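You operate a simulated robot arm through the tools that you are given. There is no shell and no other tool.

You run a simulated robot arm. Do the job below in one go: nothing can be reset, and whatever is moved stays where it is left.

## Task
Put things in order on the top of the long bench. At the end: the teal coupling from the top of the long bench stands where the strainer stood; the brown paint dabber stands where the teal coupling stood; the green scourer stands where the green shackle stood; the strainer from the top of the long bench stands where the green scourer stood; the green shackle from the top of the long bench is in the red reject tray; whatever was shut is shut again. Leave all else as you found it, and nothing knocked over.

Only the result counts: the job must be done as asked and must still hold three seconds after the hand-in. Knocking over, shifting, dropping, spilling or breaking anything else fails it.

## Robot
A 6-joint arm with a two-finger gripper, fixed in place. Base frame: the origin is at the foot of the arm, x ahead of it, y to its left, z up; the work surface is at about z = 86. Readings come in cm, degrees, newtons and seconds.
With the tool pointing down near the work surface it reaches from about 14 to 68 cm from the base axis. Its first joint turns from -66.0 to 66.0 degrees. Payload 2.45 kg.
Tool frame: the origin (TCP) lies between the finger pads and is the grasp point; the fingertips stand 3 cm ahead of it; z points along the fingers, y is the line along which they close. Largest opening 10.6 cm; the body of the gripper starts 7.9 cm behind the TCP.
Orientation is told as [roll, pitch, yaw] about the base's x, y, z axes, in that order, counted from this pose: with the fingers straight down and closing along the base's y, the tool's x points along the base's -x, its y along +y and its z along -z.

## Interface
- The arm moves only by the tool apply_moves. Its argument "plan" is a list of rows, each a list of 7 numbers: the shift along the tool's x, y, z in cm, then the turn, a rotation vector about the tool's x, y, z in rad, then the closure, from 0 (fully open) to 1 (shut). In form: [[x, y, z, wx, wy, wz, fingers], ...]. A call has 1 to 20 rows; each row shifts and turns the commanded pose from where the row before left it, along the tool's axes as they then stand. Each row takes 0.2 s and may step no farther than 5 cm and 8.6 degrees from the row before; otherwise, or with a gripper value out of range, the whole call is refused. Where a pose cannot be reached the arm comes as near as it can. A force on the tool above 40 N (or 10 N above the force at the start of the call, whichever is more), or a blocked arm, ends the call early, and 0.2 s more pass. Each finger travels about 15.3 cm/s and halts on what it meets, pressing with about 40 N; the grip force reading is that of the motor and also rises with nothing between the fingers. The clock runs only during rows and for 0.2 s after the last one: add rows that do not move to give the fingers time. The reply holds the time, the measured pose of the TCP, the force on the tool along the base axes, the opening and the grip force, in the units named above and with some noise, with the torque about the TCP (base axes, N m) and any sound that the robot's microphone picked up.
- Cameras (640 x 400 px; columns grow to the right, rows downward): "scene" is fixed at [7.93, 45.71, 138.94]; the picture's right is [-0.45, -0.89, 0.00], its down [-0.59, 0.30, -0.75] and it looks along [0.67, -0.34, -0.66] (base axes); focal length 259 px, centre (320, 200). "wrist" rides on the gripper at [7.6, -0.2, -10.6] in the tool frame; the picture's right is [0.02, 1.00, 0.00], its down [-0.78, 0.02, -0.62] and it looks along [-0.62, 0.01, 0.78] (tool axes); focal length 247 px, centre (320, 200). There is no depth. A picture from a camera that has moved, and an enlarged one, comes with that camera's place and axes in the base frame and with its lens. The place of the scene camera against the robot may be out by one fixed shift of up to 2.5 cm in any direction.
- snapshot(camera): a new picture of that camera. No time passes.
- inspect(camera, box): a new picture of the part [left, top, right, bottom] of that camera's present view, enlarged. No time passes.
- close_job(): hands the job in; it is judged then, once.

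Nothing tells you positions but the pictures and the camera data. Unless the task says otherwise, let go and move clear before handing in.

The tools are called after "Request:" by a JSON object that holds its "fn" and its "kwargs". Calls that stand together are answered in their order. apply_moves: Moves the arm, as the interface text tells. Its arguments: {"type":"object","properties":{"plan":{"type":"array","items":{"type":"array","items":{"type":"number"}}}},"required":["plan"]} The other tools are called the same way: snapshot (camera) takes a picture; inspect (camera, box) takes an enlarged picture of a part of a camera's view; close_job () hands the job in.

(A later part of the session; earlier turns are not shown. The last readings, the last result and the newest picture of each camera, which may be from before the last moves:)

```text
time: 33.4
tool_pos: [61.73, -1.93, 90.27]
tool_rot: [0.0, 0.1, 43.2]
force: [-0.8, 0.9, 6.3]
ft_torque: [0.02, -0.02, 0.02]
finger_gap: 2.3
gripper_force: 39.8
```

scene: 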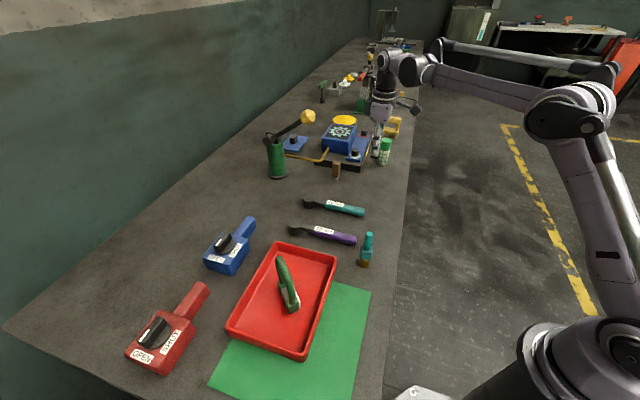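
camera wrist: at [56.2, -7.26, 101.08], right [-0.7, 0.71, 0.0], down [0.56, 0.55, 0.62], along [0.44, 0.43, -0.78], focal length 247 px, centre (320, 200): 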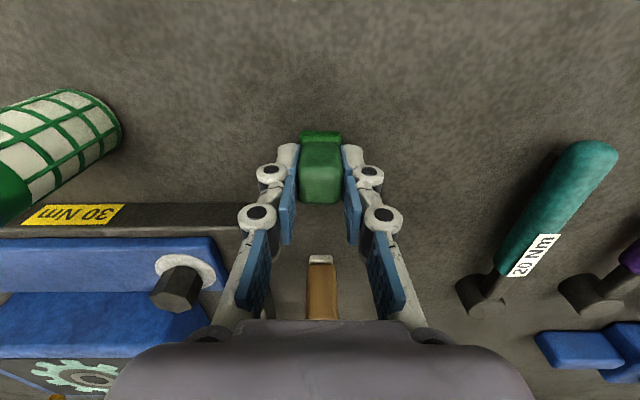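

There is contact at 6 N. I'll release and rise.

Request:
{"fn": "apply_moves", "kwargs": {"plan": [[0, 0, -0.05, 0, 0, 0, 0.9], [0, 0, 0, 0, 0, 0, 0.6], [0, 0, 0, 0, 0, 0, 0.5], [0, 0, 0, 0, 0, 0, 0.5], [0, 0, -2, 0, 0, 0, 0.5], [0, 0, -4, 0, 0, 0, 0.5], [0, 0, -5, 0, 0, 0, 0.5], [0, 0, -4, 0, 0, 0, 0.3], [0, 0, 0, 0, 0, 0, 0]]}}

Request:
{"fn": "snapshot", "kwargs": {"camera": "wrist"}}

Request:
{"fn": "inspect", "kwargs": {"camera": "scene", "box": [310, 100, 430, 200]}}

```text
time: 35.4
tool_pos: [61.64, -1.95, 105.4]
tool_rot: [-0.1, 0.0, 43.2]
force: [0.5, -0.9, -0.2]
ft_torque: [0.03, 0.02, -0.04]
finger_gap: 10.59
gripper_force: 0.1
```

```text
taken
camera wrist: at [56.17, -7.27, 116.09], right [-0.7, 0.71, 0.0], down [0.56, 0.55, 0.62], along [0.44, 0.43, -0.78], focal length 247 px, centre (320, 200)
```

wrist: 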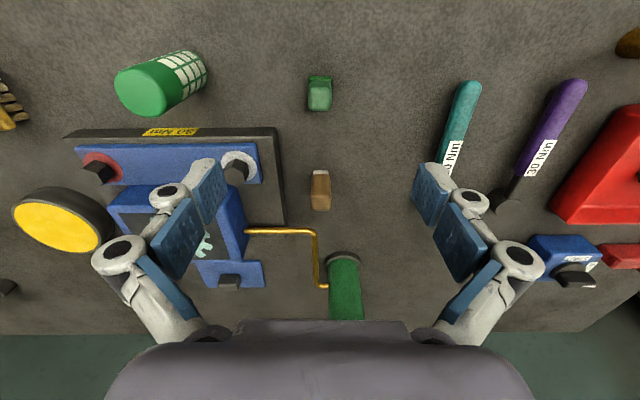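

```text
4.00 times, centred on (370, 150) of scene
camera zoom: at [7.93, 45.71, 138.94], right [-0.45, -0.89, 0.0], down [-0.59, 0.3, -0.75], along [0.67, -0.34, -0.66], focal length 1036 px, centre (120, 400)
```

zoom: 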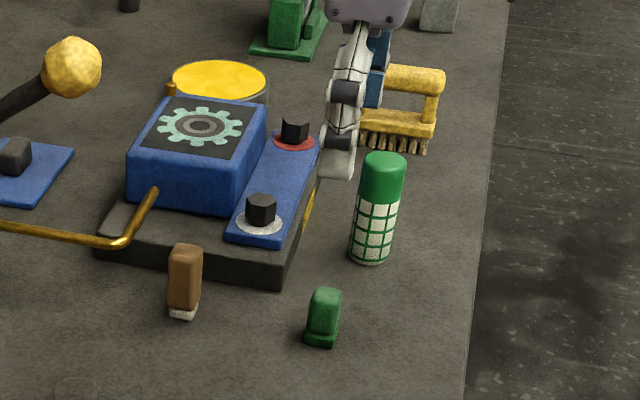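

The scourer stands on the shackle's old spot. The strainer is centred near (71.1,-14) and beyond the straight-down reach, so I'll turn radially, tilt the tool outward about 18° and approach for a look.

Request:
{"fn": "apply_moves", "kwargs": {"plan": [[0, 0, 0, 0, 0, 0.135, 0], [0, 0, 0, 0, 0, 0.135, 0], [0, 0, 0, 0, 0, 0.135, 0], [0, 0, 0, 0, 0, 0.135, 0], [0, 0, 0, 0, 0, 0.135, 0], [0, 0, 0, 0, 0, 0.135, 0], [0, 0, 0, 0, 0, 0.139, 0], [0, 0, 0, 0, -0.105, 0, 0.2], [0, 0, 0, 0, -0.105, 0, 0.4], [0, 0, 0, 0, -0.104, 0, 0.4], [-2.85, -3.29, 0.93, 0, 0, 0, 0.4], [-2.85, -3.29, 0.93, 0, 0, 0, 0.4], [-2.86, -3.29, 0.92, 0, 0, 0, 0.4], [0, 0, 0, 0, 0, 0, 0.4]]}}

Request:
{"fn": "snapshot", "kwargs": {"camera": "wrist"}}

Request:
{"fn": "snapshot", "kwargs": {"camera": "scene"}}

```text
time: 38.4
tool_pos: [68.74, -13.45, 105.28]
tool_rot: [0.0, -18.0, -11.1]
force: [0.8, -0.1, 0.1]
ft_torque: [0.03, -0.03, 0.01]
finger_gap: 6.33
gripper_force: 0.1
```

```text
taken
camera wrist: at [58.28, -11.55, 113.02], right [0.17, 0.98, -0.01], down [0.55, -0.09, 0.83], along [0.82, -0.15, -0.55], focal length 247 px, centre (320, 200)
```

wrist: 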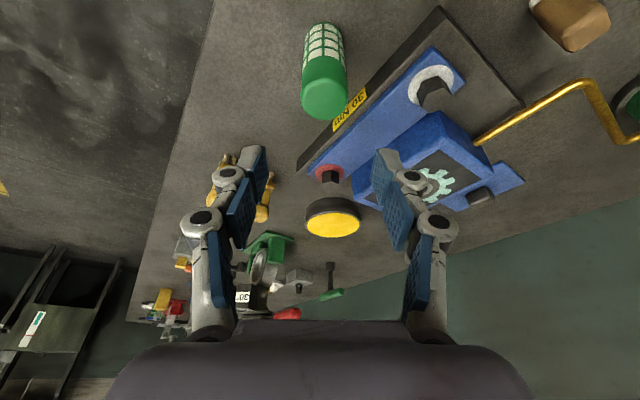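

```text
taken
```

scene: 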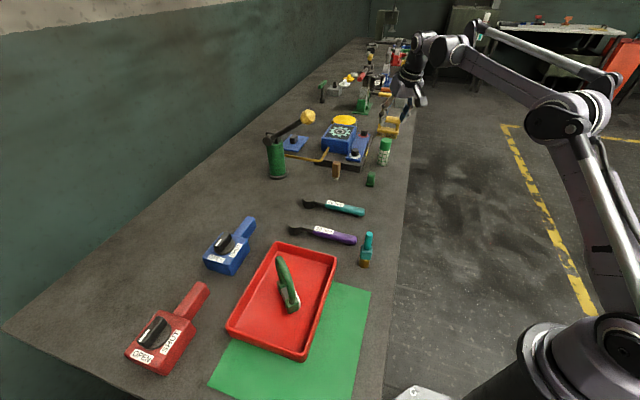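

The arm tracks well with the 18° tilt. I'll zoom on the strainer.

Request:
{"fn": "inspect", "kwargs": {"camera": "wrist", "box": [270, 10, 390, 130]}}

```text
3.33 times, centred on (330, 70) of wrist
camera zoom: at [58.28, -11.55, 113.02], right [0.17, 0.98, -0.01], down [0.55, -0.09, 0.83], along [0.82, -0.15, -0.55], focal length 823 px, centre (287, 633)
```

zoom: 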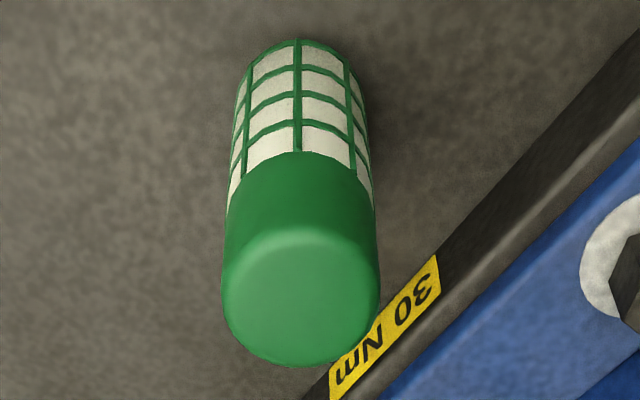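

The strainer centre works out at (70.1,-13.65), top z≈95.3, diameter about 3.8. I'll line up over it and descend partway, checking that the arm still tracks.

Request:
{"fn": "apply_moves", "kwargs": {"plan": [[-1.474, 0.1, 0.479, 0, 0, 0, 0.4], [1.236, 0, 3.804, 0, 0, 0, 0.4], [1.236, 0, 3.804, 0, 0, 0, 0.4], [0, 0, 0, 0, 0, 0, 0.4]]}}

Request:
{"fn": "snapshot", "kwargs": {"camera": "wrist"}}

Request:
{"fn": "inspect", "kwargs": {"camera": "scene", "box": [320, 80, 450, 200]}}

```text
time: 39.4
tool_pos: [70.18, -13.5, 97.13]
tool_rot: [0.0, -18.0, -11.2]
force: [0.6, 0.7, 0.1]
ft_torque: [-0.04, 0.0, 0.0]
finger_gap: 6.36
gripper_force: 0.1
```

```text
taken
camera wrist: at [59.72, -11.58, 105.03], right [0.17, 0.98, -0.01], down [0.55, -0.09, 0.83], along [0.82, -0.15, -0.55], focal length 247 px, centre (320, 200)
```

wrist: 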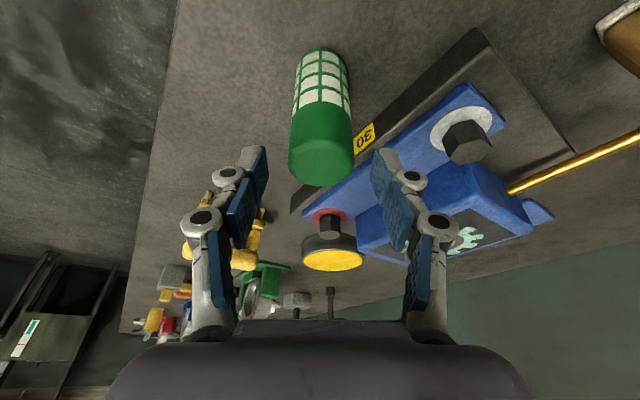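

```text
3.33 times, centred on (385, 140) of scene
camera zoom: at [7.93, 45.71, 138.94], right [-0.45, -0.89, 0.0], down [-0.59, 0.3, -0.75], along [0.67, -0.34, -0.66], focal length 863 px, centre (103, 400)
```

zoom: 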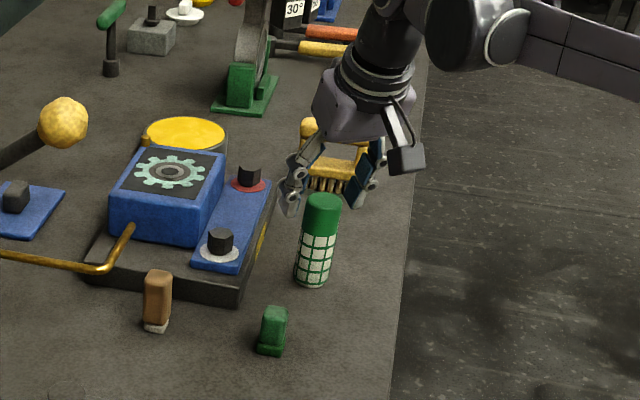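

The strainer lines up as predicted. I'll descend to z≈91.5 and grip.

Request:
{"fn": "apply_moves", "kwargs": {"plan": [[0.927, 0, 2.853, 0, 0, 0, 0.4], [0.803, 0, 2.473, 0, 0, 0, 0.4], [0, 0, 0, 0, 0, 0, 0.4]]}}

Request:
{"fn": "snapshot", "kwargs": {"camera": "wrist"}}

Request:
{"fn": "inspect", "kwargs": {"camera": "scene", "box": [320, 80, 450, 200]}}

```text
time: 40.2
tool_pos: [70.19, -13.59, 91.48]
tool_rot: [0.0, -18.0, -11.3]
force: [0.4, 0.5, 1.0]
ft_torque: [0.02, 0.01, -0.04]
finger_gap: 6.38
gripper_force: 0.1
```

```text
taken
camera wrist: at [59.74, -11.73, 99.38], right [0.17, 0.98, -0.01], down [0.55, -0.09, 0.83], along [0.82, -0.15, -0.55], focal length 247 px, centre (320, 200)
```

wrist: 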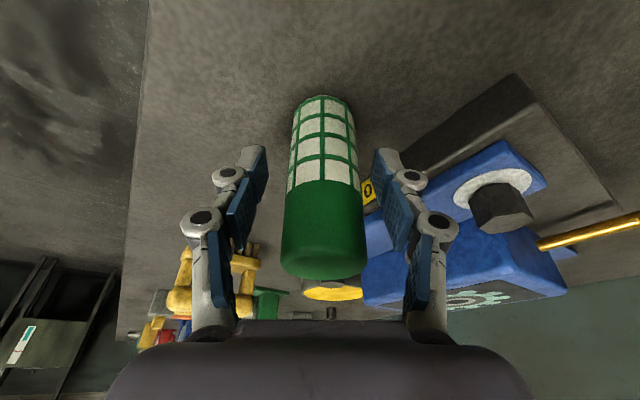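

```text
3.33 times, centred on (385, 140) of scene
camera zoom: at [7.93, 45.71, 138.94], right [-0.45, -0.89, 0.0], down [-0.59, 0.3, -0.75], along [0.67, -0.34, -0.66], focal length 863 px, centre (103, 400)
```

zoom: 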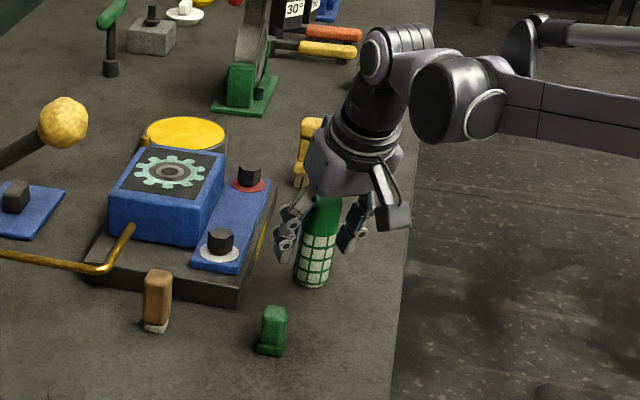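

The fingers straddle the strainer. I'll close on it gently.

Request:
{"fn": "apply_moves", "kwargs": {"plan": [[0, 0, 0, 0, 0, 0, 0.55], [0, 0, 0, 0, 0, 0, 0.65], [0, 0, 0, 0, 0, 0, 1], [0, 0, 0, 0, 0, 0, 1], [0, 0, 0, 0, 0, 0, 1]]}}

Request:
{"fn": "snapshot", "kwargs": {"camera": "wrist"}}

```text
time: 41.4
tool_pos: [70.12, -13.67, 91.52]
tool_rot: [0.0, -18.0, -11.2]
force: [1.2, 0.7, -0.3]
ft_torque: [-0.01, 0.01, -0.02]
finger_gap: 3.55
gripper_force: 40.0
```

```text
taken
camera wrist: at [59.74, -11.72, 99.41], right [0.17, 0.98, -0.01], down [0.55, -0.09, 0.83], along [0.82, -0.15, -0.55], focal length 247 px, centre (320, 200)
```

wrist: 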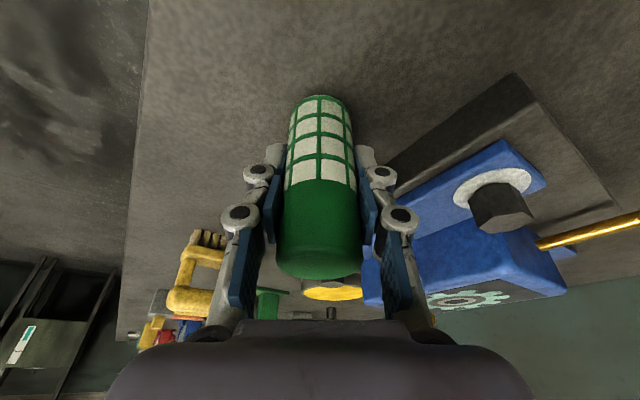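

The strainer is held with a 3.55 cm gap. I'll lift it and carry it above the scourer's old spot.

Request:
{"fn": "apply_moves", "kwargs": {"plan": [[-0.309, 0, -0.951, 0, 0, 0, 1], [-0.927, 0, -2.853, 0, 0, 0, 1], [-1.236, 0, -3.804, 0, 0, 0, 1], [-1.236, 0, -3.804, 0, 0, 0, 1], [0, 0, 0, 0, 0, 0, 1], [1.755, 1.089, -0.57, 0, 0, 0, 1], [3.51, 2.178, -1.141, 0, 0, 0, 1], [3.51, 2.178, -1.141, 0, 0, 0, 1], [3.51, 2.178, -1.141, 0, 0, 0, 1], [3.51, 2.178, -1.141, 0, 0, 0, 1], [3.51, 2.178, -1.141, 0, 0, 0, 1], [3.51, 2.178, -1.141, 0, 0, 0, 1], [3.51, 2.178, -1.141, 0, 0, 0, 1], [1.755, 1.089, -0.57, 0, 0, 0, 1], [0, 0, 0, 0, 0, 0, 1]]}}

Request:
{"fn": "snapshot", "kwargs": {"camera": "wrist"}}

Request:
{"fn": "snapshot", "kwargs": {"camera": "scene"}}

```text
time: 44.6
tool_pos: [44.4, 9.29, 103.7]
tool_rot: [0.0, -18.0, -11.2]
force: [-0.8, 0.7, -0.7]
ft_torque: [0.0, 0.01, 0.01]
finger_gap: 3.59
gripper_force: 39.8
```

```text
taken
camera wrist: at [34.04, 11.07, 111.41], right [0.17, 0.98, -0.01], down [0.55, -0.09, 0.83], along [0.82, -0.15, -0.55], focal length 247 px, centre (320, 200)
```

wrist: 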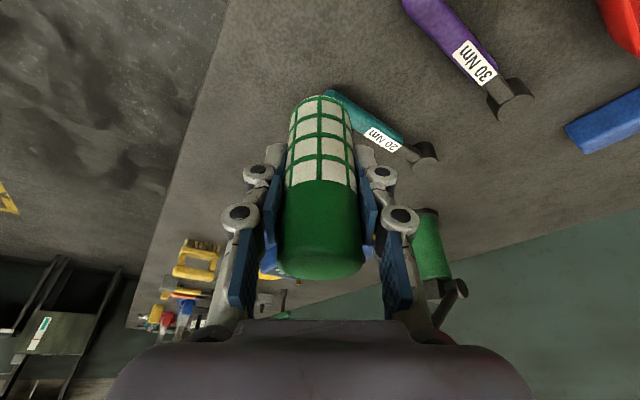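

```text
taken
```

scene: 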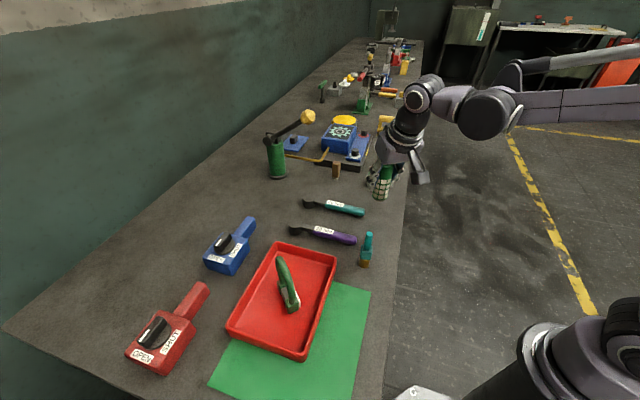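

The strainer hangs upright above (44.5,9.1). I'll lower it.

Request:
{"fn": "apply_moves", "kwargs": {"plan": [[0.927, 0, 2.853, 0, 0, 0, 1], [1.236, 0, 3.804, 0, 0, 0, 1], [0.927, 0, 2.853, 0, 0, 0, 1], [0.309, 0, 0.951, 0, 0, 0, 1], [0.155, 0, 0.476, 0, 0, 0, 1], [0, 0, 0, 0, 0, 0, 1]]}}

Request:
{"fn": "snapshot", "kwargs": {"camera": "wrist"}}

Request:
{"fn": "inspect", "kwargs": {"camera": "scene", "box": [310, 160, 430, 280]}}

```text
time: 46.0
tool_pos: [44.5, 9.18, 92.13]
tool_rot: [0.0, -18.1, -11.2]
force: [0.0, 0.4, -1.0]
ft_torque: [0.02, -0.01, 0.01]
finger_gap: 3.58
gripper_force: 40.4
```

```text
taken
camera wrist: at [34.19, 11.16, 100.03], right [0.17, 0.98, -0.01], down [0.55, -0.09, 0.83], along [0.82, -0.15, -0.55], focal length 247 px, centre (320, 200)
```

wrist: 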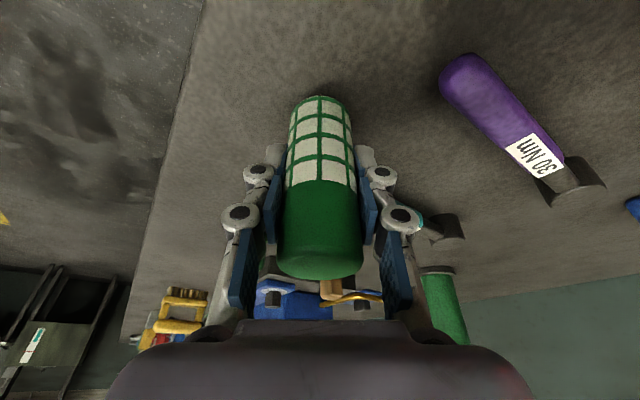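

```text
3.33 times, centred on (370, 220) of scene
camera zoom: at [7.93, 45.71, 138.94], right [-0.45, -0.89, 0.0], down [-0.59, 0.3, -0.75], along [0.67, -0.34, -0.66], focal length 863 px, centre (153, 133)
```

zoom: 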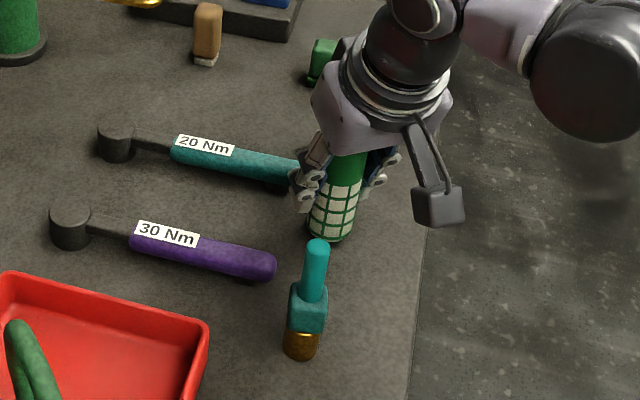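

Request:
{"fn": "apply_moves", "kwargs": {"plan": [[0.077, 0, 0.238, 0, 0, 0, 1], [0, 0, 0, 0, 0, 0, 1]]}}

Request:
{"fn": "apply_moves", "kwargs": {"plan": [[0.046, 0, 0.143, 0, 0, 0, 1], [0, 0, 0, 0, 0, 0, 1]]}}

Request:
{"fn": "apply_moves", "kwargs": {"plan": [[0.031, 0, 0.095, 0, 0, 0, 1], [0, 0, 0, 0, 0, 0, 1]]}}

```text
time: 46.6
tool_pos: [44.6, 9.24, 92.01]
tool_rot: [-0.1, -18.0, -11.2]
force: [-0.7, -0.9, -1.0]
ft_torque: [0.02, -0.01, 0.01]
finger_gap: 3.56
gripper_force: 40.1
```

```text
time: 47.2
tool_pos: [44.67, 9.35, 91.84]
tool_rot: [-0.1, -18.0, -11.2]
force: [0.5, 0.5, -0.8]
ft_torque: [-0.01, 0.0, -0.03]
finger_gap: 3.56
gripper_force: 40.2
```

```text
time: 47.8
tool_pos: [44.6, 9.23, 91.7]
tool_rot: [0.1, -18.0, -11.3]
force: [0.1, -0.2, -1.4]
ft_torque: [0.02, -0.01, 0.0]
finger_gap: 3.57
gripper_force: 39.9
```

Request:
{"fn": "apply_moves", "kwargs": {"plan": [[0.031, 0, 0.095, 0, 0, 0, 1], [0, 0, 0, 0, 0, 0, 1]]}}

Request:
{"fn": "apply_moves", "kwargs": {"plan": [[0.031, 0, 0.095, 0, 0, 0, 1], [0, 0, 0, 0, 0, 0, 1]]}}

```text
time: 48.4
tool_pos: [44.52, 9.22, 91.57]
tool_rot: [0.1, -18.0, -11.2]
force: [0.5, 0.1, -0.9]
ft_torque: [-0.02, -0.03, -0.04]
finger_gap: 3.57
gripper_force: 40.1
```

```text
time: 49.0
tool_pos: [44.59, 9.27, 91.55]
tool_rot: [0.0, -18.2, -11.3]
force: [-1.4, 1.2, 19.1]
ft_torque: [0.1, 0.12, 0.03]
finger_gap: 3.57
gripper_force: 40.3
```

Contact. I'll relax slightly, open, and rise.

Request:
{"fn": "apply_moves", "kwargs": {"plan": [[-0.025, 0, -0.076, 0, 0, 0, 1], [0, 0, 0, 0, 0, 0, 0.8], [0, 0, 0, 0, 0, 0, 0.5], [0, 0, 0, 0, 0, 0, 0.42], [0, 0, 0, 0, 0, 0, 0.42], [-0.618, 0, -1.902, 0, 0, 0, 0.42], [-1.236, 0, -3.804, 0, 0, 0, 0.42], [-1.236, 0, -3.804, 0, 0, 0, 0.42], [-1.236, 0, -3.804, 0, 0, 0, 0.42], [0, 0, 0, 0, 0, 0, 0.42]]}}

Request:
{"fn": "snapshot", "kwargs": {"camera": "wrist"}}

Request:
{"fn": "snapshot", "kwargs": {"camera": "scene"}}

```text
time: 51.2
tool_pos: [44.67, 9.17, 105.63]
tool_rot: [0.0, -18.1, -11.3]
force: [0.8, -0.1, -0.5]
ft_torque: [0.0, -0.01, 0.0]
finger_gap: 6.16
gripper_force: 0.0
```

```text
taken
camera wrist: at [34.23, 11.11, 113.45], right [0.17, 0.98, -0.01], down [0.55, -0.09, 0.83], along [0.82, -0.15, -0.55], focal length 247 px, centre (320, 200)
```

wrist: 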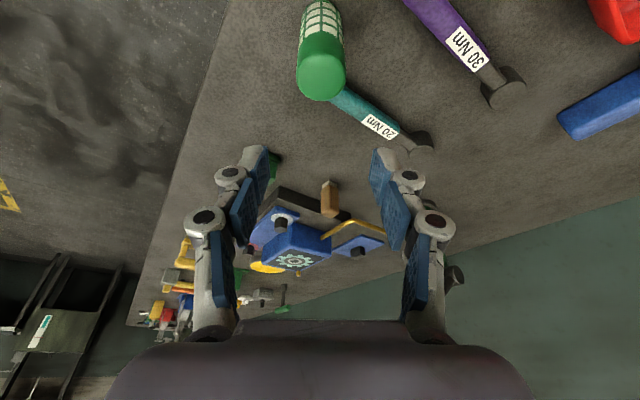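

```text
taken
```

scene: 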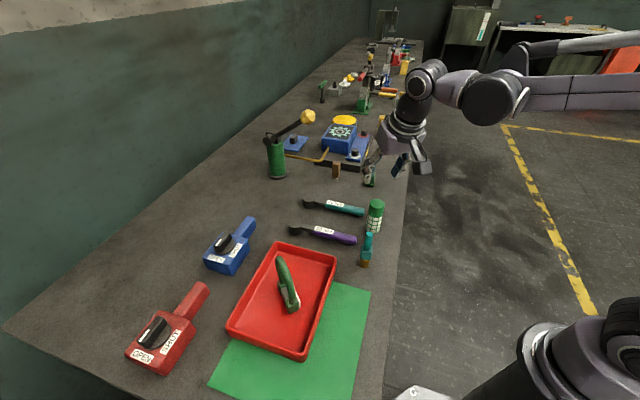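

The strainer now stands on the scourer's old spot. Next I'll move over the teal coupling, keeping the tilt, and yaw to the bench alignment to look at it.

Request:
{"fn": "apply_moves", "kwargs": {"plan": [[3.024, 2.533, -0.983, 0, 0, 0, 0.2], [3.024, 2.533, -0.983, 0, 0, 0, 0], [3.024, 2.533, -0.983, 0, 0, 0, 0], [0, 0, 0, -0.0409, 0, -0.1259, 0], [0, 0, 0, -0.0409, 0, -0.1259, 0], [0, 0, 0, -0.0409, 0, -0.1259, 0], [0, 0, 0, -0.0409, 0, -0.1259, 0], [0, 0, 0, -0.0409, 0, -0.1259, 0], [0, 0, 0, -0.0409, 0, -0.1259, 0], [0, 0, 0, -0.0409, 0, -0.1259, 0], [0, 0, 0, 0, 0, 0, 0]]}}

Request:
{"fn": "snapshot", "kwargs": {"camera": "wrist"}}

Request:
{"fn": "snapshot", "kwargs": {"camera": "scene"}}

```text
time: 53.6
tool_pos: [36.62, 18.49, 105.54]
tool_rot: [0.0, -18.0, 42.0]
force: [0.0, -0.3, -0.5]
ft_torque: [0.01, 0.0, 0.01]
finger_gap: 10.59
gripper_force: 0.0
```

```text
taken
camera wrist: at [28.93, 11.38, 113.37], right [-0.68, 0.73, -0.01], down [0.4, 0.38, 0.83], along [0.61, 0.57, -0.55], focal length 247 px, centre (320, 200)
```

wrist: 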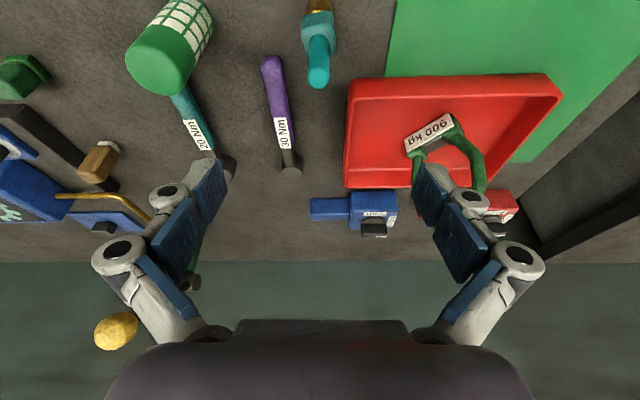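

```text
taken
```

scene: 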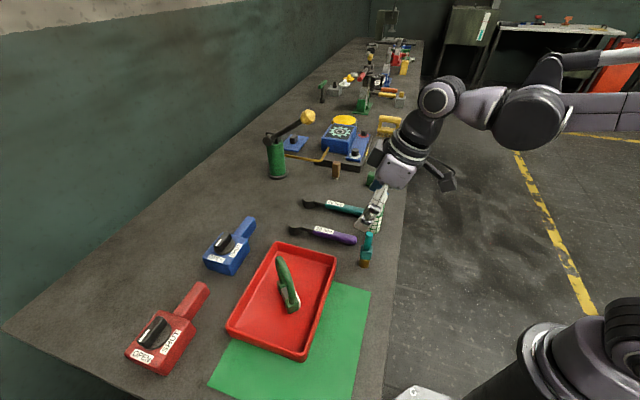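

Request:
{"fn": "inspect", "kwargs": {"camera": "wrist", "box": [250, 0, 390, 100]}}

Request:
{"fn": "inspect", "kwargs": {"camera": "scene", "box": [330, 180, 420, 280]}}

```text
4.00 times, centred on (320, 50) of wrist
camera zoom: at [28.93, 11.38, 113.37], right [-0.68, 0.73, -0.01], down [0.4, 0.38, 0.83], along [0.61, 0.57, -0.55], focal length 988 px, centre (320, 800)
```

zoom: 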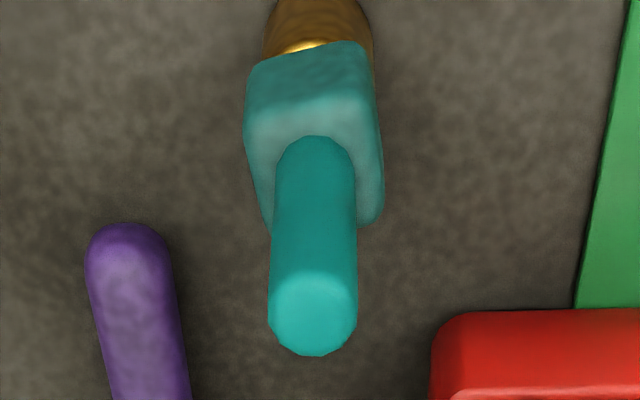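

```text
4.00 times, centred on (375, 230) of scene
camera zoom: at [7.93, 45.71, 138.94], right [-0.45, -0.89, 0.0], down [-0.59, 0.3, -0.75], along [0.67, -0.34, -0.66], focal length 1036 px, centre (100, 80)
```

zoom: 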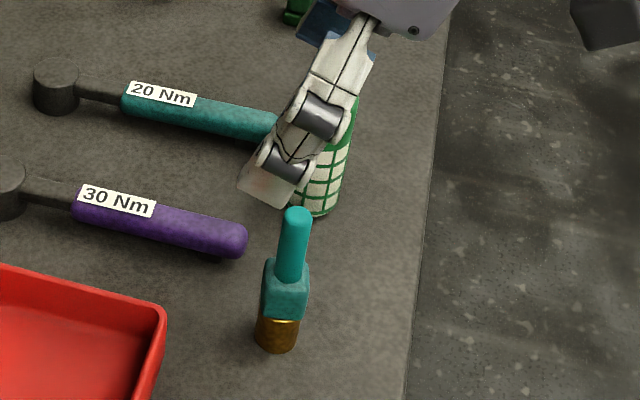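

The coupling is near (36.1,17.6): brass foot to z≈89, square body to 92, tube to about 97. Its body appears turned about 58° (or -32°), so I'll centre on it and yaw to -32° to check.

Request:
{"fn": "apply_moves", "kwargs": {"plan": [[0.903, -0.3, -0.2935, 0, 0, 0, 0], [0, 0, 0, 0.0443, 0, 0.1365, 0], [0, 0, 0, 0.0443, 0, 0.1365, 0], [0, 0, 0, 0.0443, 0, 0.1365, 0], [0, 0, 0, 0.0443, 0, 0.1365, 0], [0, 0, 0, 0.0443, 0, 0.1365, 0], [0, 0, 0, 0.0443, 0, 0.1365, 0], [0, 0, 0, 0.0443, 0, 0.1365, 0], [0, 0, 0, 0.0443, 0, 0.1365, 0], [0, 0, 0, 0.0443, 0, 0.1365, 0], [0, 0, 0, 0, 0, 0, 0]]}}

Request:
{"fn": "snapshot", "kwargs": {"camera": "wrist"}}

Request:
{"fn": "inspect", "kwargs": {"camera": "wrist", "box": [250, 0, 390, 100]}}

```text
time: 56.0
tool_pos: [36.18, 17.49, 105.46]
tool_rot: [0.0, -18.0, -32.3]
force: [-0.5, 0.4, 0.7]
ft_torque: [0.01, 0.0, 0.01]
finger_gap: 10.59
gripper_force: 0.0
```

```text
taken
camera wrist: at [27.13, 23.14, 113.38], right [0.52, 0.86, -0.01], down [0.48, -0.28, 0.83], along [0.71, -0.43, -0.55], focal length 247 px, centre (320, 200)
```

wrist: 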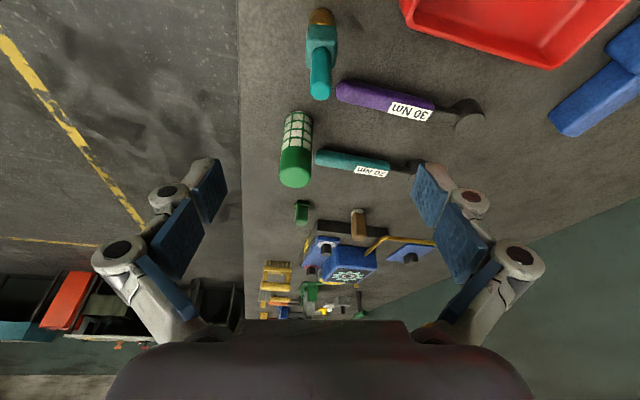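

```text
4.00 times, centred on (320, 50) of wrist
camera zoom: at [27.13, 23.14, 113.38], right [0.52, 0.86, -0.01], down [0.48, -0.28, 0.83], along [0.71, -0.43, -0.55], focal length 988 px, centre (320, 800)
```

zoom: 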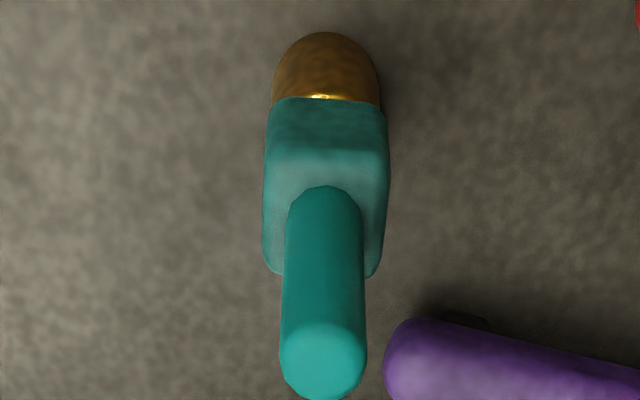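

The body is squarely aligned at -32°. The coupling centre is at (35.9,17.4). I'll descend around it with a partly closed gripper.

Request:
{"fn": "apply_moves", "kwargs": {"plan": [[0.095, -0.2, -0.031, 0, 0, 0, 0.4], [1.236, 0, 3.804, 0, 0, 0, 0.4], [1.236, 0, 3.804, 0, 0, 0, 0.4], [0, 0, 0, 0, 0, 0, 0.4]]}}

Request:
{"fn": "snapshot", "kwargs": {"camera": "wrist"}}

Request:
{"fn": "inspect", "kwargs": {"camera": "scene", "box": [310, 170, 430, 290]}}

```text
time: 57.0
tool_pos: [36.21, 17.39, 97.52]
tool_rot: [0.0, -18.1, -32.2]
force: [-0.3, -0.1, -0.3]
ft_torque: [0.0, -0.01, -0.01]
finger_gap: 6.39
gripper_force: 0.1
```

```text
taken
camera wrist: at [27.09, 22.94, 105.23], right [0.51, 0.86, -0.01], down [0.48, -0.28, 0.83], along [0.71, -0.43, -0.55], focal length 247 px, centre (320, 200)
```

wrist: 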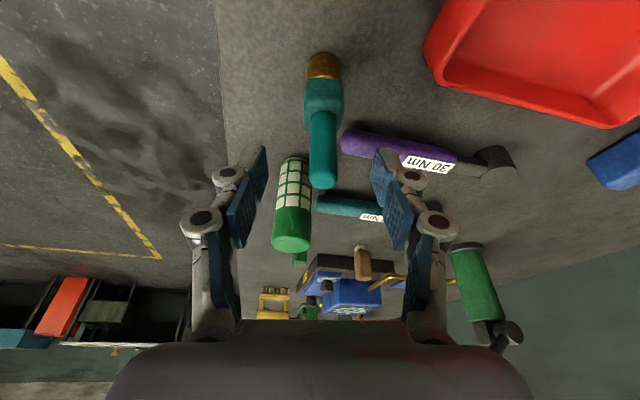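

```text
3.33 times, centred on (370, 230) of scene
camera zoom: at [7.93, 45.71, 138.94], right [-0.45, -0.89, 0.0], down [-0.59, 0.3, -0.75], along [0.67, -0.34, -0.66], focal length 863 px, centre (153, 100)
```

zoom: 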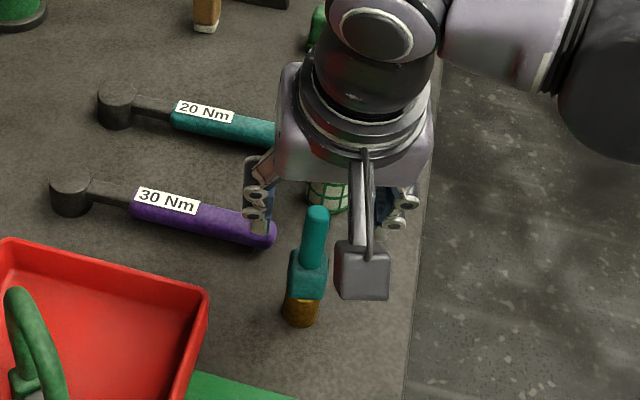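

Clearances look fine. I'll continue down to the body and grip.

Request:
{"fn": "apply_moves", "kwargs": {"plan": [[1.236, 0, 3.804, 0, 0, 0, 0.4], [0.859, 0, 2.644, 0, 0, 0, 0.4], [0, 0, 0, 0, 0, 0, 0.4]]}}

Request:
{"fn": "snapshot", "kwargs": {"camera": "wrist"}}

Request:
{"fn": "inspect", "kwargs": {"camera": "scene", "box": [310, 170, 430, 290]}}

```text
time: 57.8
tool_pos: [35.89, 17.57, 90.7]
tool_rot: [0.0, -18.1, -32.1]
force: [-0.5, 0.0, -0.6]
ft_torque: [-0.01, -0.03, 0.0]
finger_gap: 6.36
gripper_force: 0.0
```

```text
taken
camera wrist: at [26.85, 23.04, 98.57], right [0.51, 0.86, -0.01], down [0.48, -0.28, 0.83], along [0.71, -0.43, -0.55], focal length 247 px, centre (320, 200)
```

wrist: 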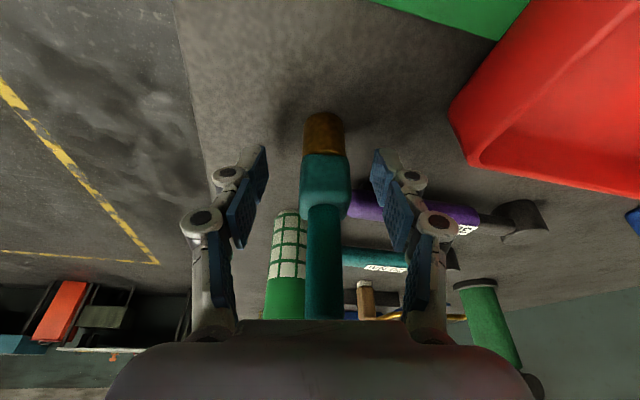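

```text
3.33 times, centred on (370, 230) of scene
camera zoom: at [7.93, 45.71, 138.94], right [-0.45, -0.89, 0.0], down [-0.59, 0.3, -0.75], along [0.67, -0.34, -0.66], focal length 863 px, centre (153, 100)
```

zoom: 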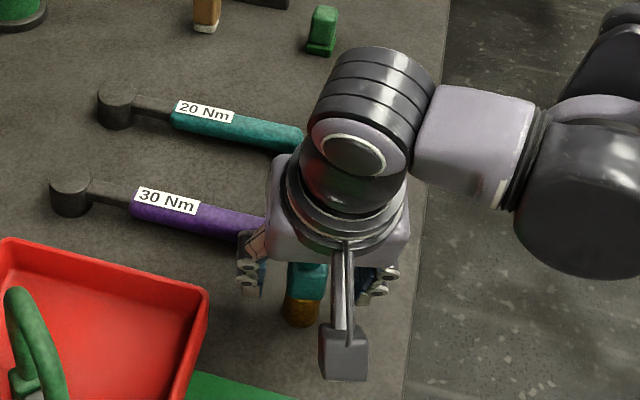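

No contact forces, and the body sits between the pads. I'll close on it.

Request:
{"fn": "apply_moves", "kwargs": {"plan": [[0, 0, 0, 0, 0, 0, 0.6], [0, 0, 0, 0, 0, 0, 0.72], [0, 0, 0, 0, 0, 0, 1], [0, 0, 0, 0, 0, 0, 1], [0, 0, 0, 0, 0, 0, 1]]}}

Request:
{"fn": "snapshot", "kwargs": {"camera": "wrist"}}

```text
time: 59.0
tool_pos: [35.79, 17.61, 90.78]
tool_rot: [0.1, -18.0, -32.1]
force: [-1.1, -0.1, 0.5]
ft_torque: [-0.05, 0.03, 0.05]
finger_gap: 2.42
gripper_force: 40.0
```

```text
taken
camera wrist: at [26.86, 23.04, 98.6], right [0.51, 0.86, -0.01], down [0.48, -0.28, 0.83], along [0.71, -0.43, -0.55], focal length 247 px, centre (320, 200)
```

wrist: 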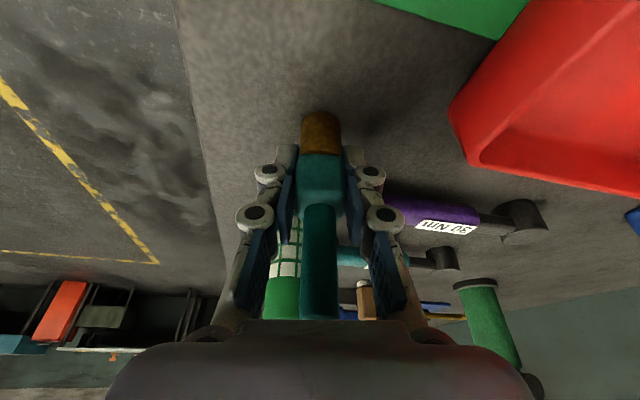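

The coupling is held with a 2.42 cm gap. I'll lift it well above the strainer's height, turn to the radial heading, then carry it out.

Request:
{"fn": "apply_moves", "kwargs": {"plan": [[-0.309, 0, -0.951, 0, 0, 0, 1], [-0.927, 0, -2.853, 0, 0, 0, 1], [-1.545, 0, -4.755, 0, 0, 0, 1], [-1.545, 0, -4.755, 0, 0, 0, 1], [0, 0, 0, -0.03763, 0, -0.1158, 1], [0, 0, 0, -0.03763, 0, -0.1158, 1], [0, 0, 0, -0.03763, 0, -0.1158, 1], [0, 0, 0, 0, 0, 0, 1]]}}

Request:
{"fn": "snapshot", "kwargs": {"camera": "wrist"}}

Request:
{"fn": "inspect", "kwargs": {"camera": "scene", "box": [290, 130, 450, 290]}}

```text
time: 60.8
tool_pos: [35.89, 17.49, 104.88]
tool_rot: [0.0, -18.0, -11.1]
force: [-0.7, 0.0, -2.4]
ft_torque: [-0.03, 0.01, -0.01]
finger_gap: 2.45
gripper_force: 40.0
```

```text
taken
camera wrist: at [25.55, 19.45, 112.58], right [0.17, 0.98, -0.01], down [0.55, -0.09, 0.83], along [0.82, -0.15, -0.55], focal length 247 px, centre (320, 200)
```

wrist: 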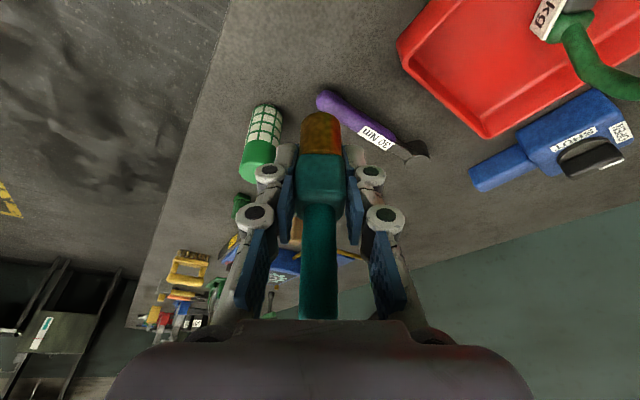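

```text
2.50 times, centred on (370, 210) of scene
camera zoom: at [7.93, 45.71, 138.94], right [-0.45, -0.89, 0.0], down [-0.59, 0.3, -0.75], along [0.67, -0.34, -0.66], focal length 647 px, centre (195, 175)
```

zoom: 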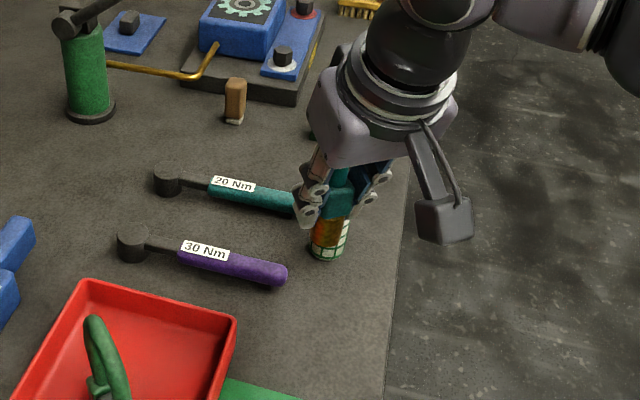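

The coupling is held upright and clear. I'll carry it to above the strainer's old spot (70.1,-13.7).

Request:
{"fn": "apply_moves", "kwargs": {"plan": [[-1.708, -1.089, 0.555, 0, 0, 0, 1], [-3.417, -2.177, 1.11, 0, 0, 0, 1], [-3.417, -2.177, 1.11, 0, 0, 0, 1], [-3.417, -2.177, 1.11, 0, 0, 0, 1], [-3.417, -2.177, 1.11, 0, 0, 0, 1], [-3.417, -2.177, 1.11, 0, 0, 0, 1], [-3.417, -2.177, 1.11, 0, 0, 0, 1], [-3.417, -2.177, 1.11, 0, 0, 0, 1], [-3.417, -2.177, 1.11, 0, 0, 0, 1], [-3.417, -2.177, 1.11, 0, 0, 0, 1], [-3.417, -2.177, 1.11, 0, 0, 0, 1], [-1.708, -1.089, 0.555, 0, 0, 0, 1], [0, 0, 0, 0, 0, 0, 1]]}}

Request:
{"fn": "snapshot", "kwargs": {"camera": "wrist"}}

Request:
{"fn": "inspect", "kwargs": {"camera": "scene", "box": [310, 80, 450, 200]}}

```text
time: 63.6
tool_pos: [70.31, -13.62, 104.77]
tool_rot: [0.0, -18.1, -11.2]
force: [0.0, -0.6, -1.3]
ft_torque: [0.0, 0.02, 0.02]
finger_gap: 2.43
gripper_force: 39.9
```

```text
taken
camera wrist: at [59.96, -11.62, 112.61], right [0.17, 0.98, -0.01], down [0.55, -0.09, 0.83], along [0.82, -0.15, -0.55], focal length 247 px, centre (320, 200)
```

wrist: 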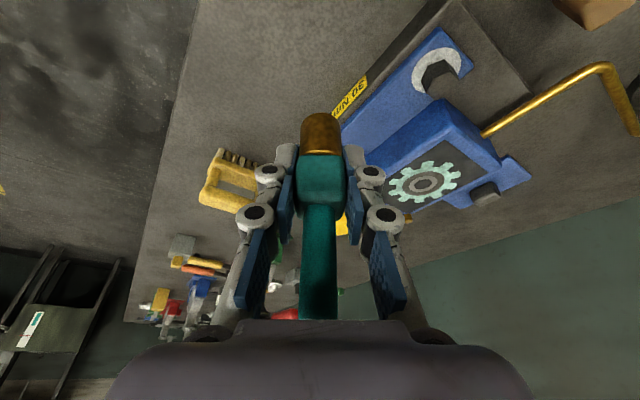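

```text
3.33 times, centred on (380, 140) of scene
camera zoom: at [7.93, 45.71, 138.94], right [-0.45, -0.89, 0.0], down [-0.59, 0.3, -0.75], along [0.67, -0.34, -0.66], focal length 863 px, centre (120, 400)
```

zoom: 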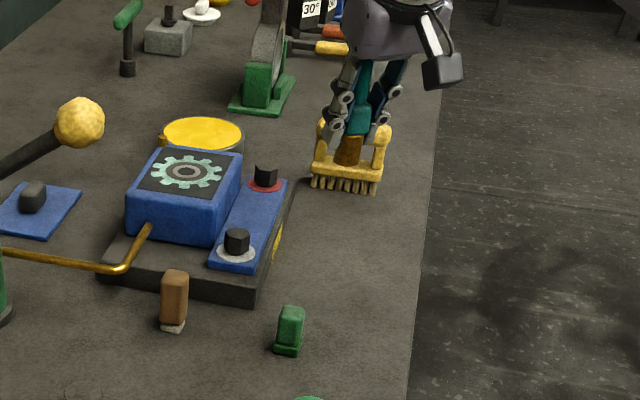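

I'll lower the coupling to just above the bench.

Request:
{"fn": "apply_moves", "kwargs": {"plan": [[0.927, 0, 2.853, 0, 0, 0, 1], [1.236, 0, 3.804, 0, 0, 0, 1], [1.236, 0, 3.804, 0, 0, 0, 1], [0.618, 0, 1.902, 0, 0, 0, 1], [0, 0, 0, 0, 0, 0, 1]]}}

Request:
{"fn": "snapshot", "kwargs": {"camera": "wrist"}}

Request:
{"fn": "inspect", "kwargs": {"camera": "scene", "box": [310, 80, 450, 200]}}

```text
time: 64.8
tool_pos: [70.05, -13.69, 91.7]
tool_rot: [0.0, -18.0, -11.2]
force: [0.1, -0.1, -2.3]
ft_torque: [0.01, -0.02, 0.0]
finger_gap: 2.43
gripper_force: 40.0
```

```text
taken
camera wrist: at [59.72, -11.79, 99.58], right [0.17, 0.98, -0.01], down [0.55, -0.09, 0.83], along [0.82, -0.15, -0.55], focal length 247 px, centre (320, 200)
```

wrist: 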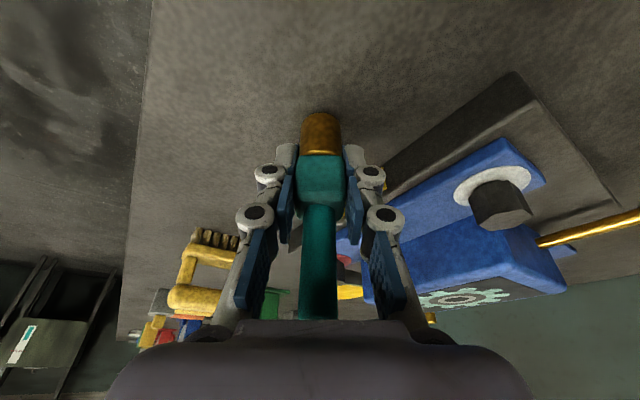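

```text
3.33 times, centred on (380, 140) of scene
camera zoom: at [7.93, 45.71, 138.94], right [-0.45, -0.89, 0.0], down [-0.59, 0.3, -0.75], along [0.67, -0.34, -0.66], focal length 863 px, centre (120, 400)
```

zoom: 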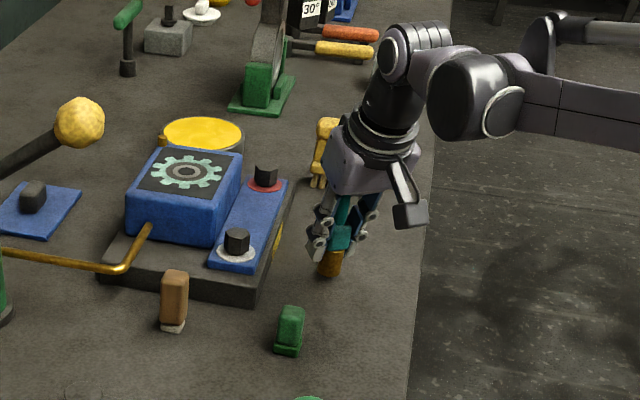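

Request:
{"fn": "apply_moves", "kwargs": {"plan": [[0.155, 0, 0.476, 0, 0, 0, 1], [0, 0, 0, 0, 0, 0, 1]]}}

Request:
{"fn": "apply_moves", "kwargs": {"plan": [[0.062, 0, 0.19, 0, 0, 0, 1], [0, 0, 0, 0, 0, 0, 1]]}}

Request:
{"fn": "apply_moves", "kwargs": {"plan": [[0.046, 0, 0.143, 0, 0, 0, 1], [0, 0, 0, 0, 0, 0, 1]]}}

```text
time: 65.4
tool_pos: [70.26, -13.74, 91.29]
tool_rot: [0.0, -18.0, -11.1]
force: [0.0, 0.1, -1.0]
ft_torque: [0.0, -0.01, 0.02]
finger_gap: 2.45
gripper_force: 39.6
```

```text
time: 66.0
tool_pos: [70.04, -13.81, 91.1]
tool_rot: [0.0, -18.1, -11.3]
force: [-0.7, 0.5, -1.5]
ft_torque: [0.01, -0.01, -0.01]
finger_gap: 2.45
gripper_force: 39.9
```

```text
time: 66.6
tool_pos: [70.08, -13.7, 90.91]
tool_rot: [0.0, -17.9, -11.1]
force: [-0.3, -0.4, -1.4]
ft_torque: [-0.03, -0.02, -0.01]
finger_gap: 2.45
gripper_force: 40.4
```

Request:
{"fn": "apply_moves", "kwargs": {"plan": [[0.031, 0, 0.095, 0, 0, 0, 1], [0, 0, 0, 0, 0, 0, 1]]}}

Request:
{"fn": "apply_moves", "kwargs": {"plan": [[0.031, 0, 0.095, 0, 0, 0, 1], [0, 0, 0, 0, 0, 0, 1]]}}

```text
time: 67.2
tool_pos: [70.08, -13.7, 90.84]
tool_rot: [0.1, -18.0, -11.2]
force: [0.2, 0.2, -2.2]
ft_torque: [-0.01, -0.01, 0.01]
finger_gap: 2.45
gripper_force: 40.2
```

```text
time: 67.8
tool_pos: [70.1, -13.73, 90.73]
tool_rot: [-0.1, -18.0, -11.2]
force: [-0.4, 1.2, 5.4]
ft_torque: [-0.11, 0.04, 0.02]
finger_gap: 2.45
gripper_force: 39.8
```

Contact made at about 7 N. I'll release and rise.

Request:
{"fn": "apply_moves", "kwargs": {"plan": [[-0.01, 0, -0.03, 0, 0, 0, 0.95], [0, 0, 0, 0, 0, 0, 0.7], [0, 0, 0, 0, 0, 0, 0.45], [0, 0, 0, 0, 0, 0, 0.45], [-0.309, 0, -0.951, 0, 0, 0, 0.45], [-0.927, 0, -2.853, 0, 0, 0, 0.45], [-1.236, 0, -3.804, 0, 0, 0, 0.45], [-1.236, 0, -3.804, 0, 0, 0, 0.45], [-0.927, 0, -2.853, 0, 0, 0, 0.3], [0, 0, 0, 0, 0, 0, 0.2]]}}

Request:
{"fn": "snapshot", "kwargs": {"camera": "wrist"}}

Request:
{"fn": "inspect", "kwargs": {"camera": "scene", "box": [310, 80, 450, 200]}}

```text
time: 70.0
tool_pos: [70.15, -13.48, 105.82]
tool_rot: [-0.1, -18.0, -11.3]
force: [0.1, -0.9, 0.0]
ft_torque: [0.0, -0.01, 0.0]
finger_gap: 8.47
gripper_force: 0.2
```

```text
taken
camera wrist: at [59.79, -11.62, 113.69], right [0.17, 0.98, -0.01], down [0.55, -0.09, 0.83], along [0.82, -0.15, -0.55], focal length 247 px, centre (320, 200)
```

wrist: 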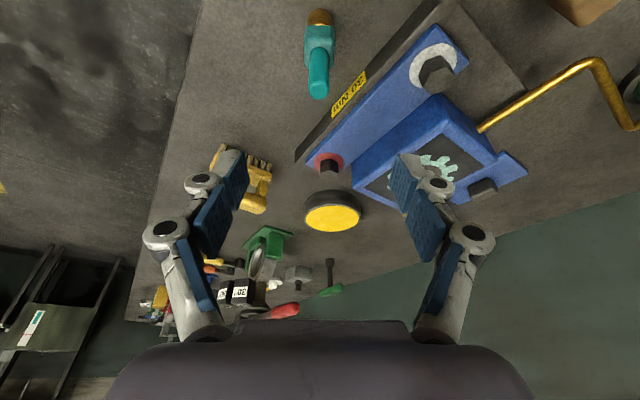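

```text
3.33 times, centred on (380, 140) of scene
camera zoom: at [7.93, 45.71, 138.94], right [-0.45, -0.89, 0.0], down [-0.59, 0.3, -0.75], along [0.67, -0.34, -0.66], focal length 863 px, centre (120, 400)
```

zoom: 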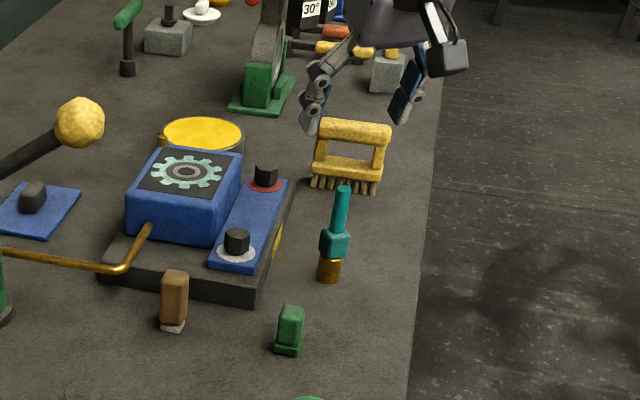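

The coupling stands on the strainer's old spot. Now for the dabber near (70.1,6.4), which is bench-aligned at about 41°. I'll back inward, yaw to 41° with the tilt kept, and hover to look.

Request:
{"fn": "apply_moves", "kwargs": {"plan": [[3.804, 0, -1.236, 0, 0, 0, 0.2], [3.804, 0, -1.236, 0, 0, 0, 0.2], [0, 0, 0, -0.0402, 0, -0.1238, 0.2], [0, 0, 0, -0.0402, 0, -0.1238, 0.3], [0, 0, 0, -0.0402, 0, -0.1238, 0.4], [0, 0, 0, -0.0402, 0, -0.1238, 0.4], [0, 0, 0, -0.0402, 0, -0.1238, 0.4], [0, 0, 0, -0.0402, 0, -0.1238, 0.4], [0, 0, 0, -0.0402, 0, -0.1238, 0.4], [-3.923, 2.205, 1.275, 0, 0, 0, 0.4], [-3.923, 2.205, 1.275, 0, 0, 0, 0.4], [-3.923, 2.205, 1.275, 0, 0, 0, 0.4], [0, 0, 0, 0, 0, 0, 0.4]]}}

Request:
{"fn": "snapshot", "kwargs": {"camera": "wrist"}}

Request:
{"fn": "snapshot", "kwargs": {"camera": "scene"}}

```text
time: 72.8
tool_pos: [67.3, 1.07, 105.5]
tool_rot: [0.0, -18.0, 41.1]
force: [0.5, 0.6, -0.4]
ft_torque: [-0.01, 0.01, 0.0]
finger_gap: 6.34
gripper_force: 0.0
```

```text
taken
camera wrist: at [59.37, -6.02, 113.42], right [-0.67, 0.74, -0.01], down [0.41, 0.38, 0.83], along [0.62, 0.56, -0.55], focal length 247 px, centre (320, 200)
```

wrist: 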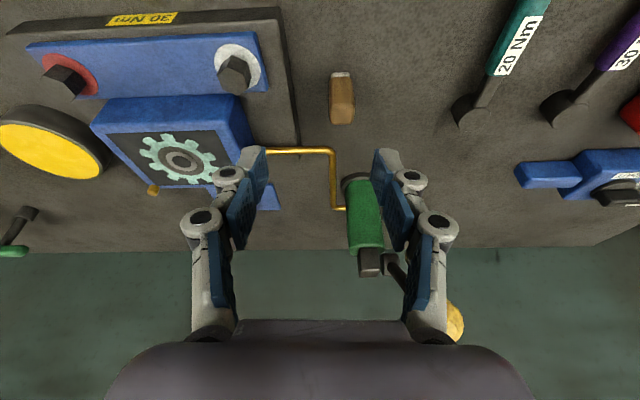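

```text
taken
```

scene: 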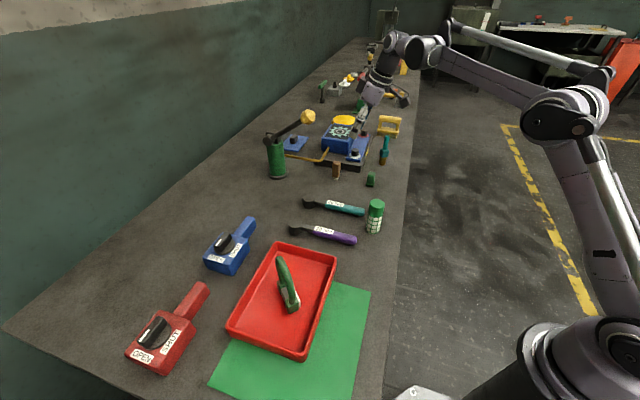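

Request:
{"fn": "inspect", "kwargs": {"camera": "wrist", "box": [280, 50, 400, 140]}}

Request:
{"fn": "inspect", "kwargs": {"camera": "scene", "box": [250, 90, 400, 200]}}

```text
4.44 times, centred on (340, 95) of wrist
camera zoom: at [59.37, -6.02, 113.42], right [-0.67, 0.74, -0.01], down [0.41, 0.38, 0.83], along [0.62, 0.56, -0.55], focal length 1098 px, centre (231, 667)
```

zoom: 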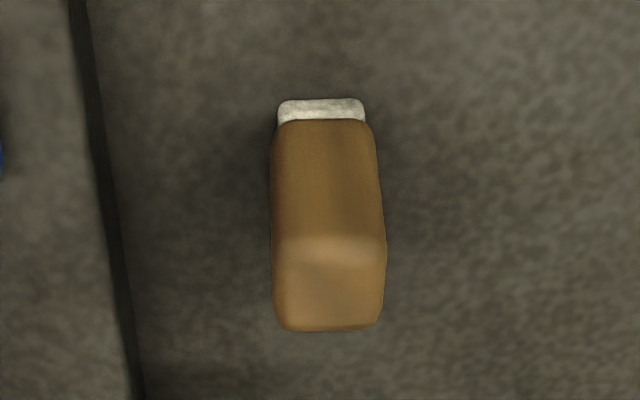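

```text
3.64 times, centred on (325, 145) of scene
camera zoom: at [7.92, 45.71, 138.94], right [-0.45, -0.89, 0.0], down [-0.59, 0.3, -0.75], along [0.67, -0.34, -0.66], focal length 941 px, centre (302, 400)
```

zoom: 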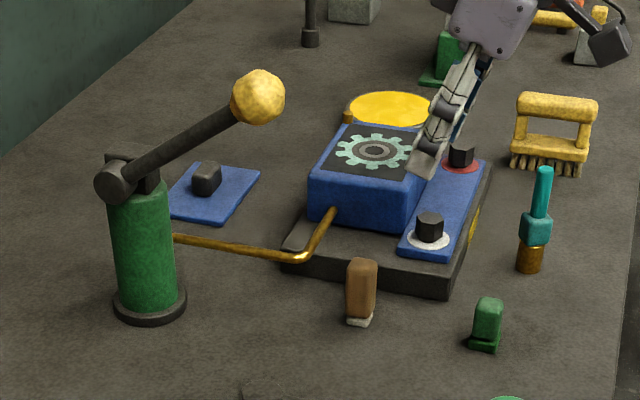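

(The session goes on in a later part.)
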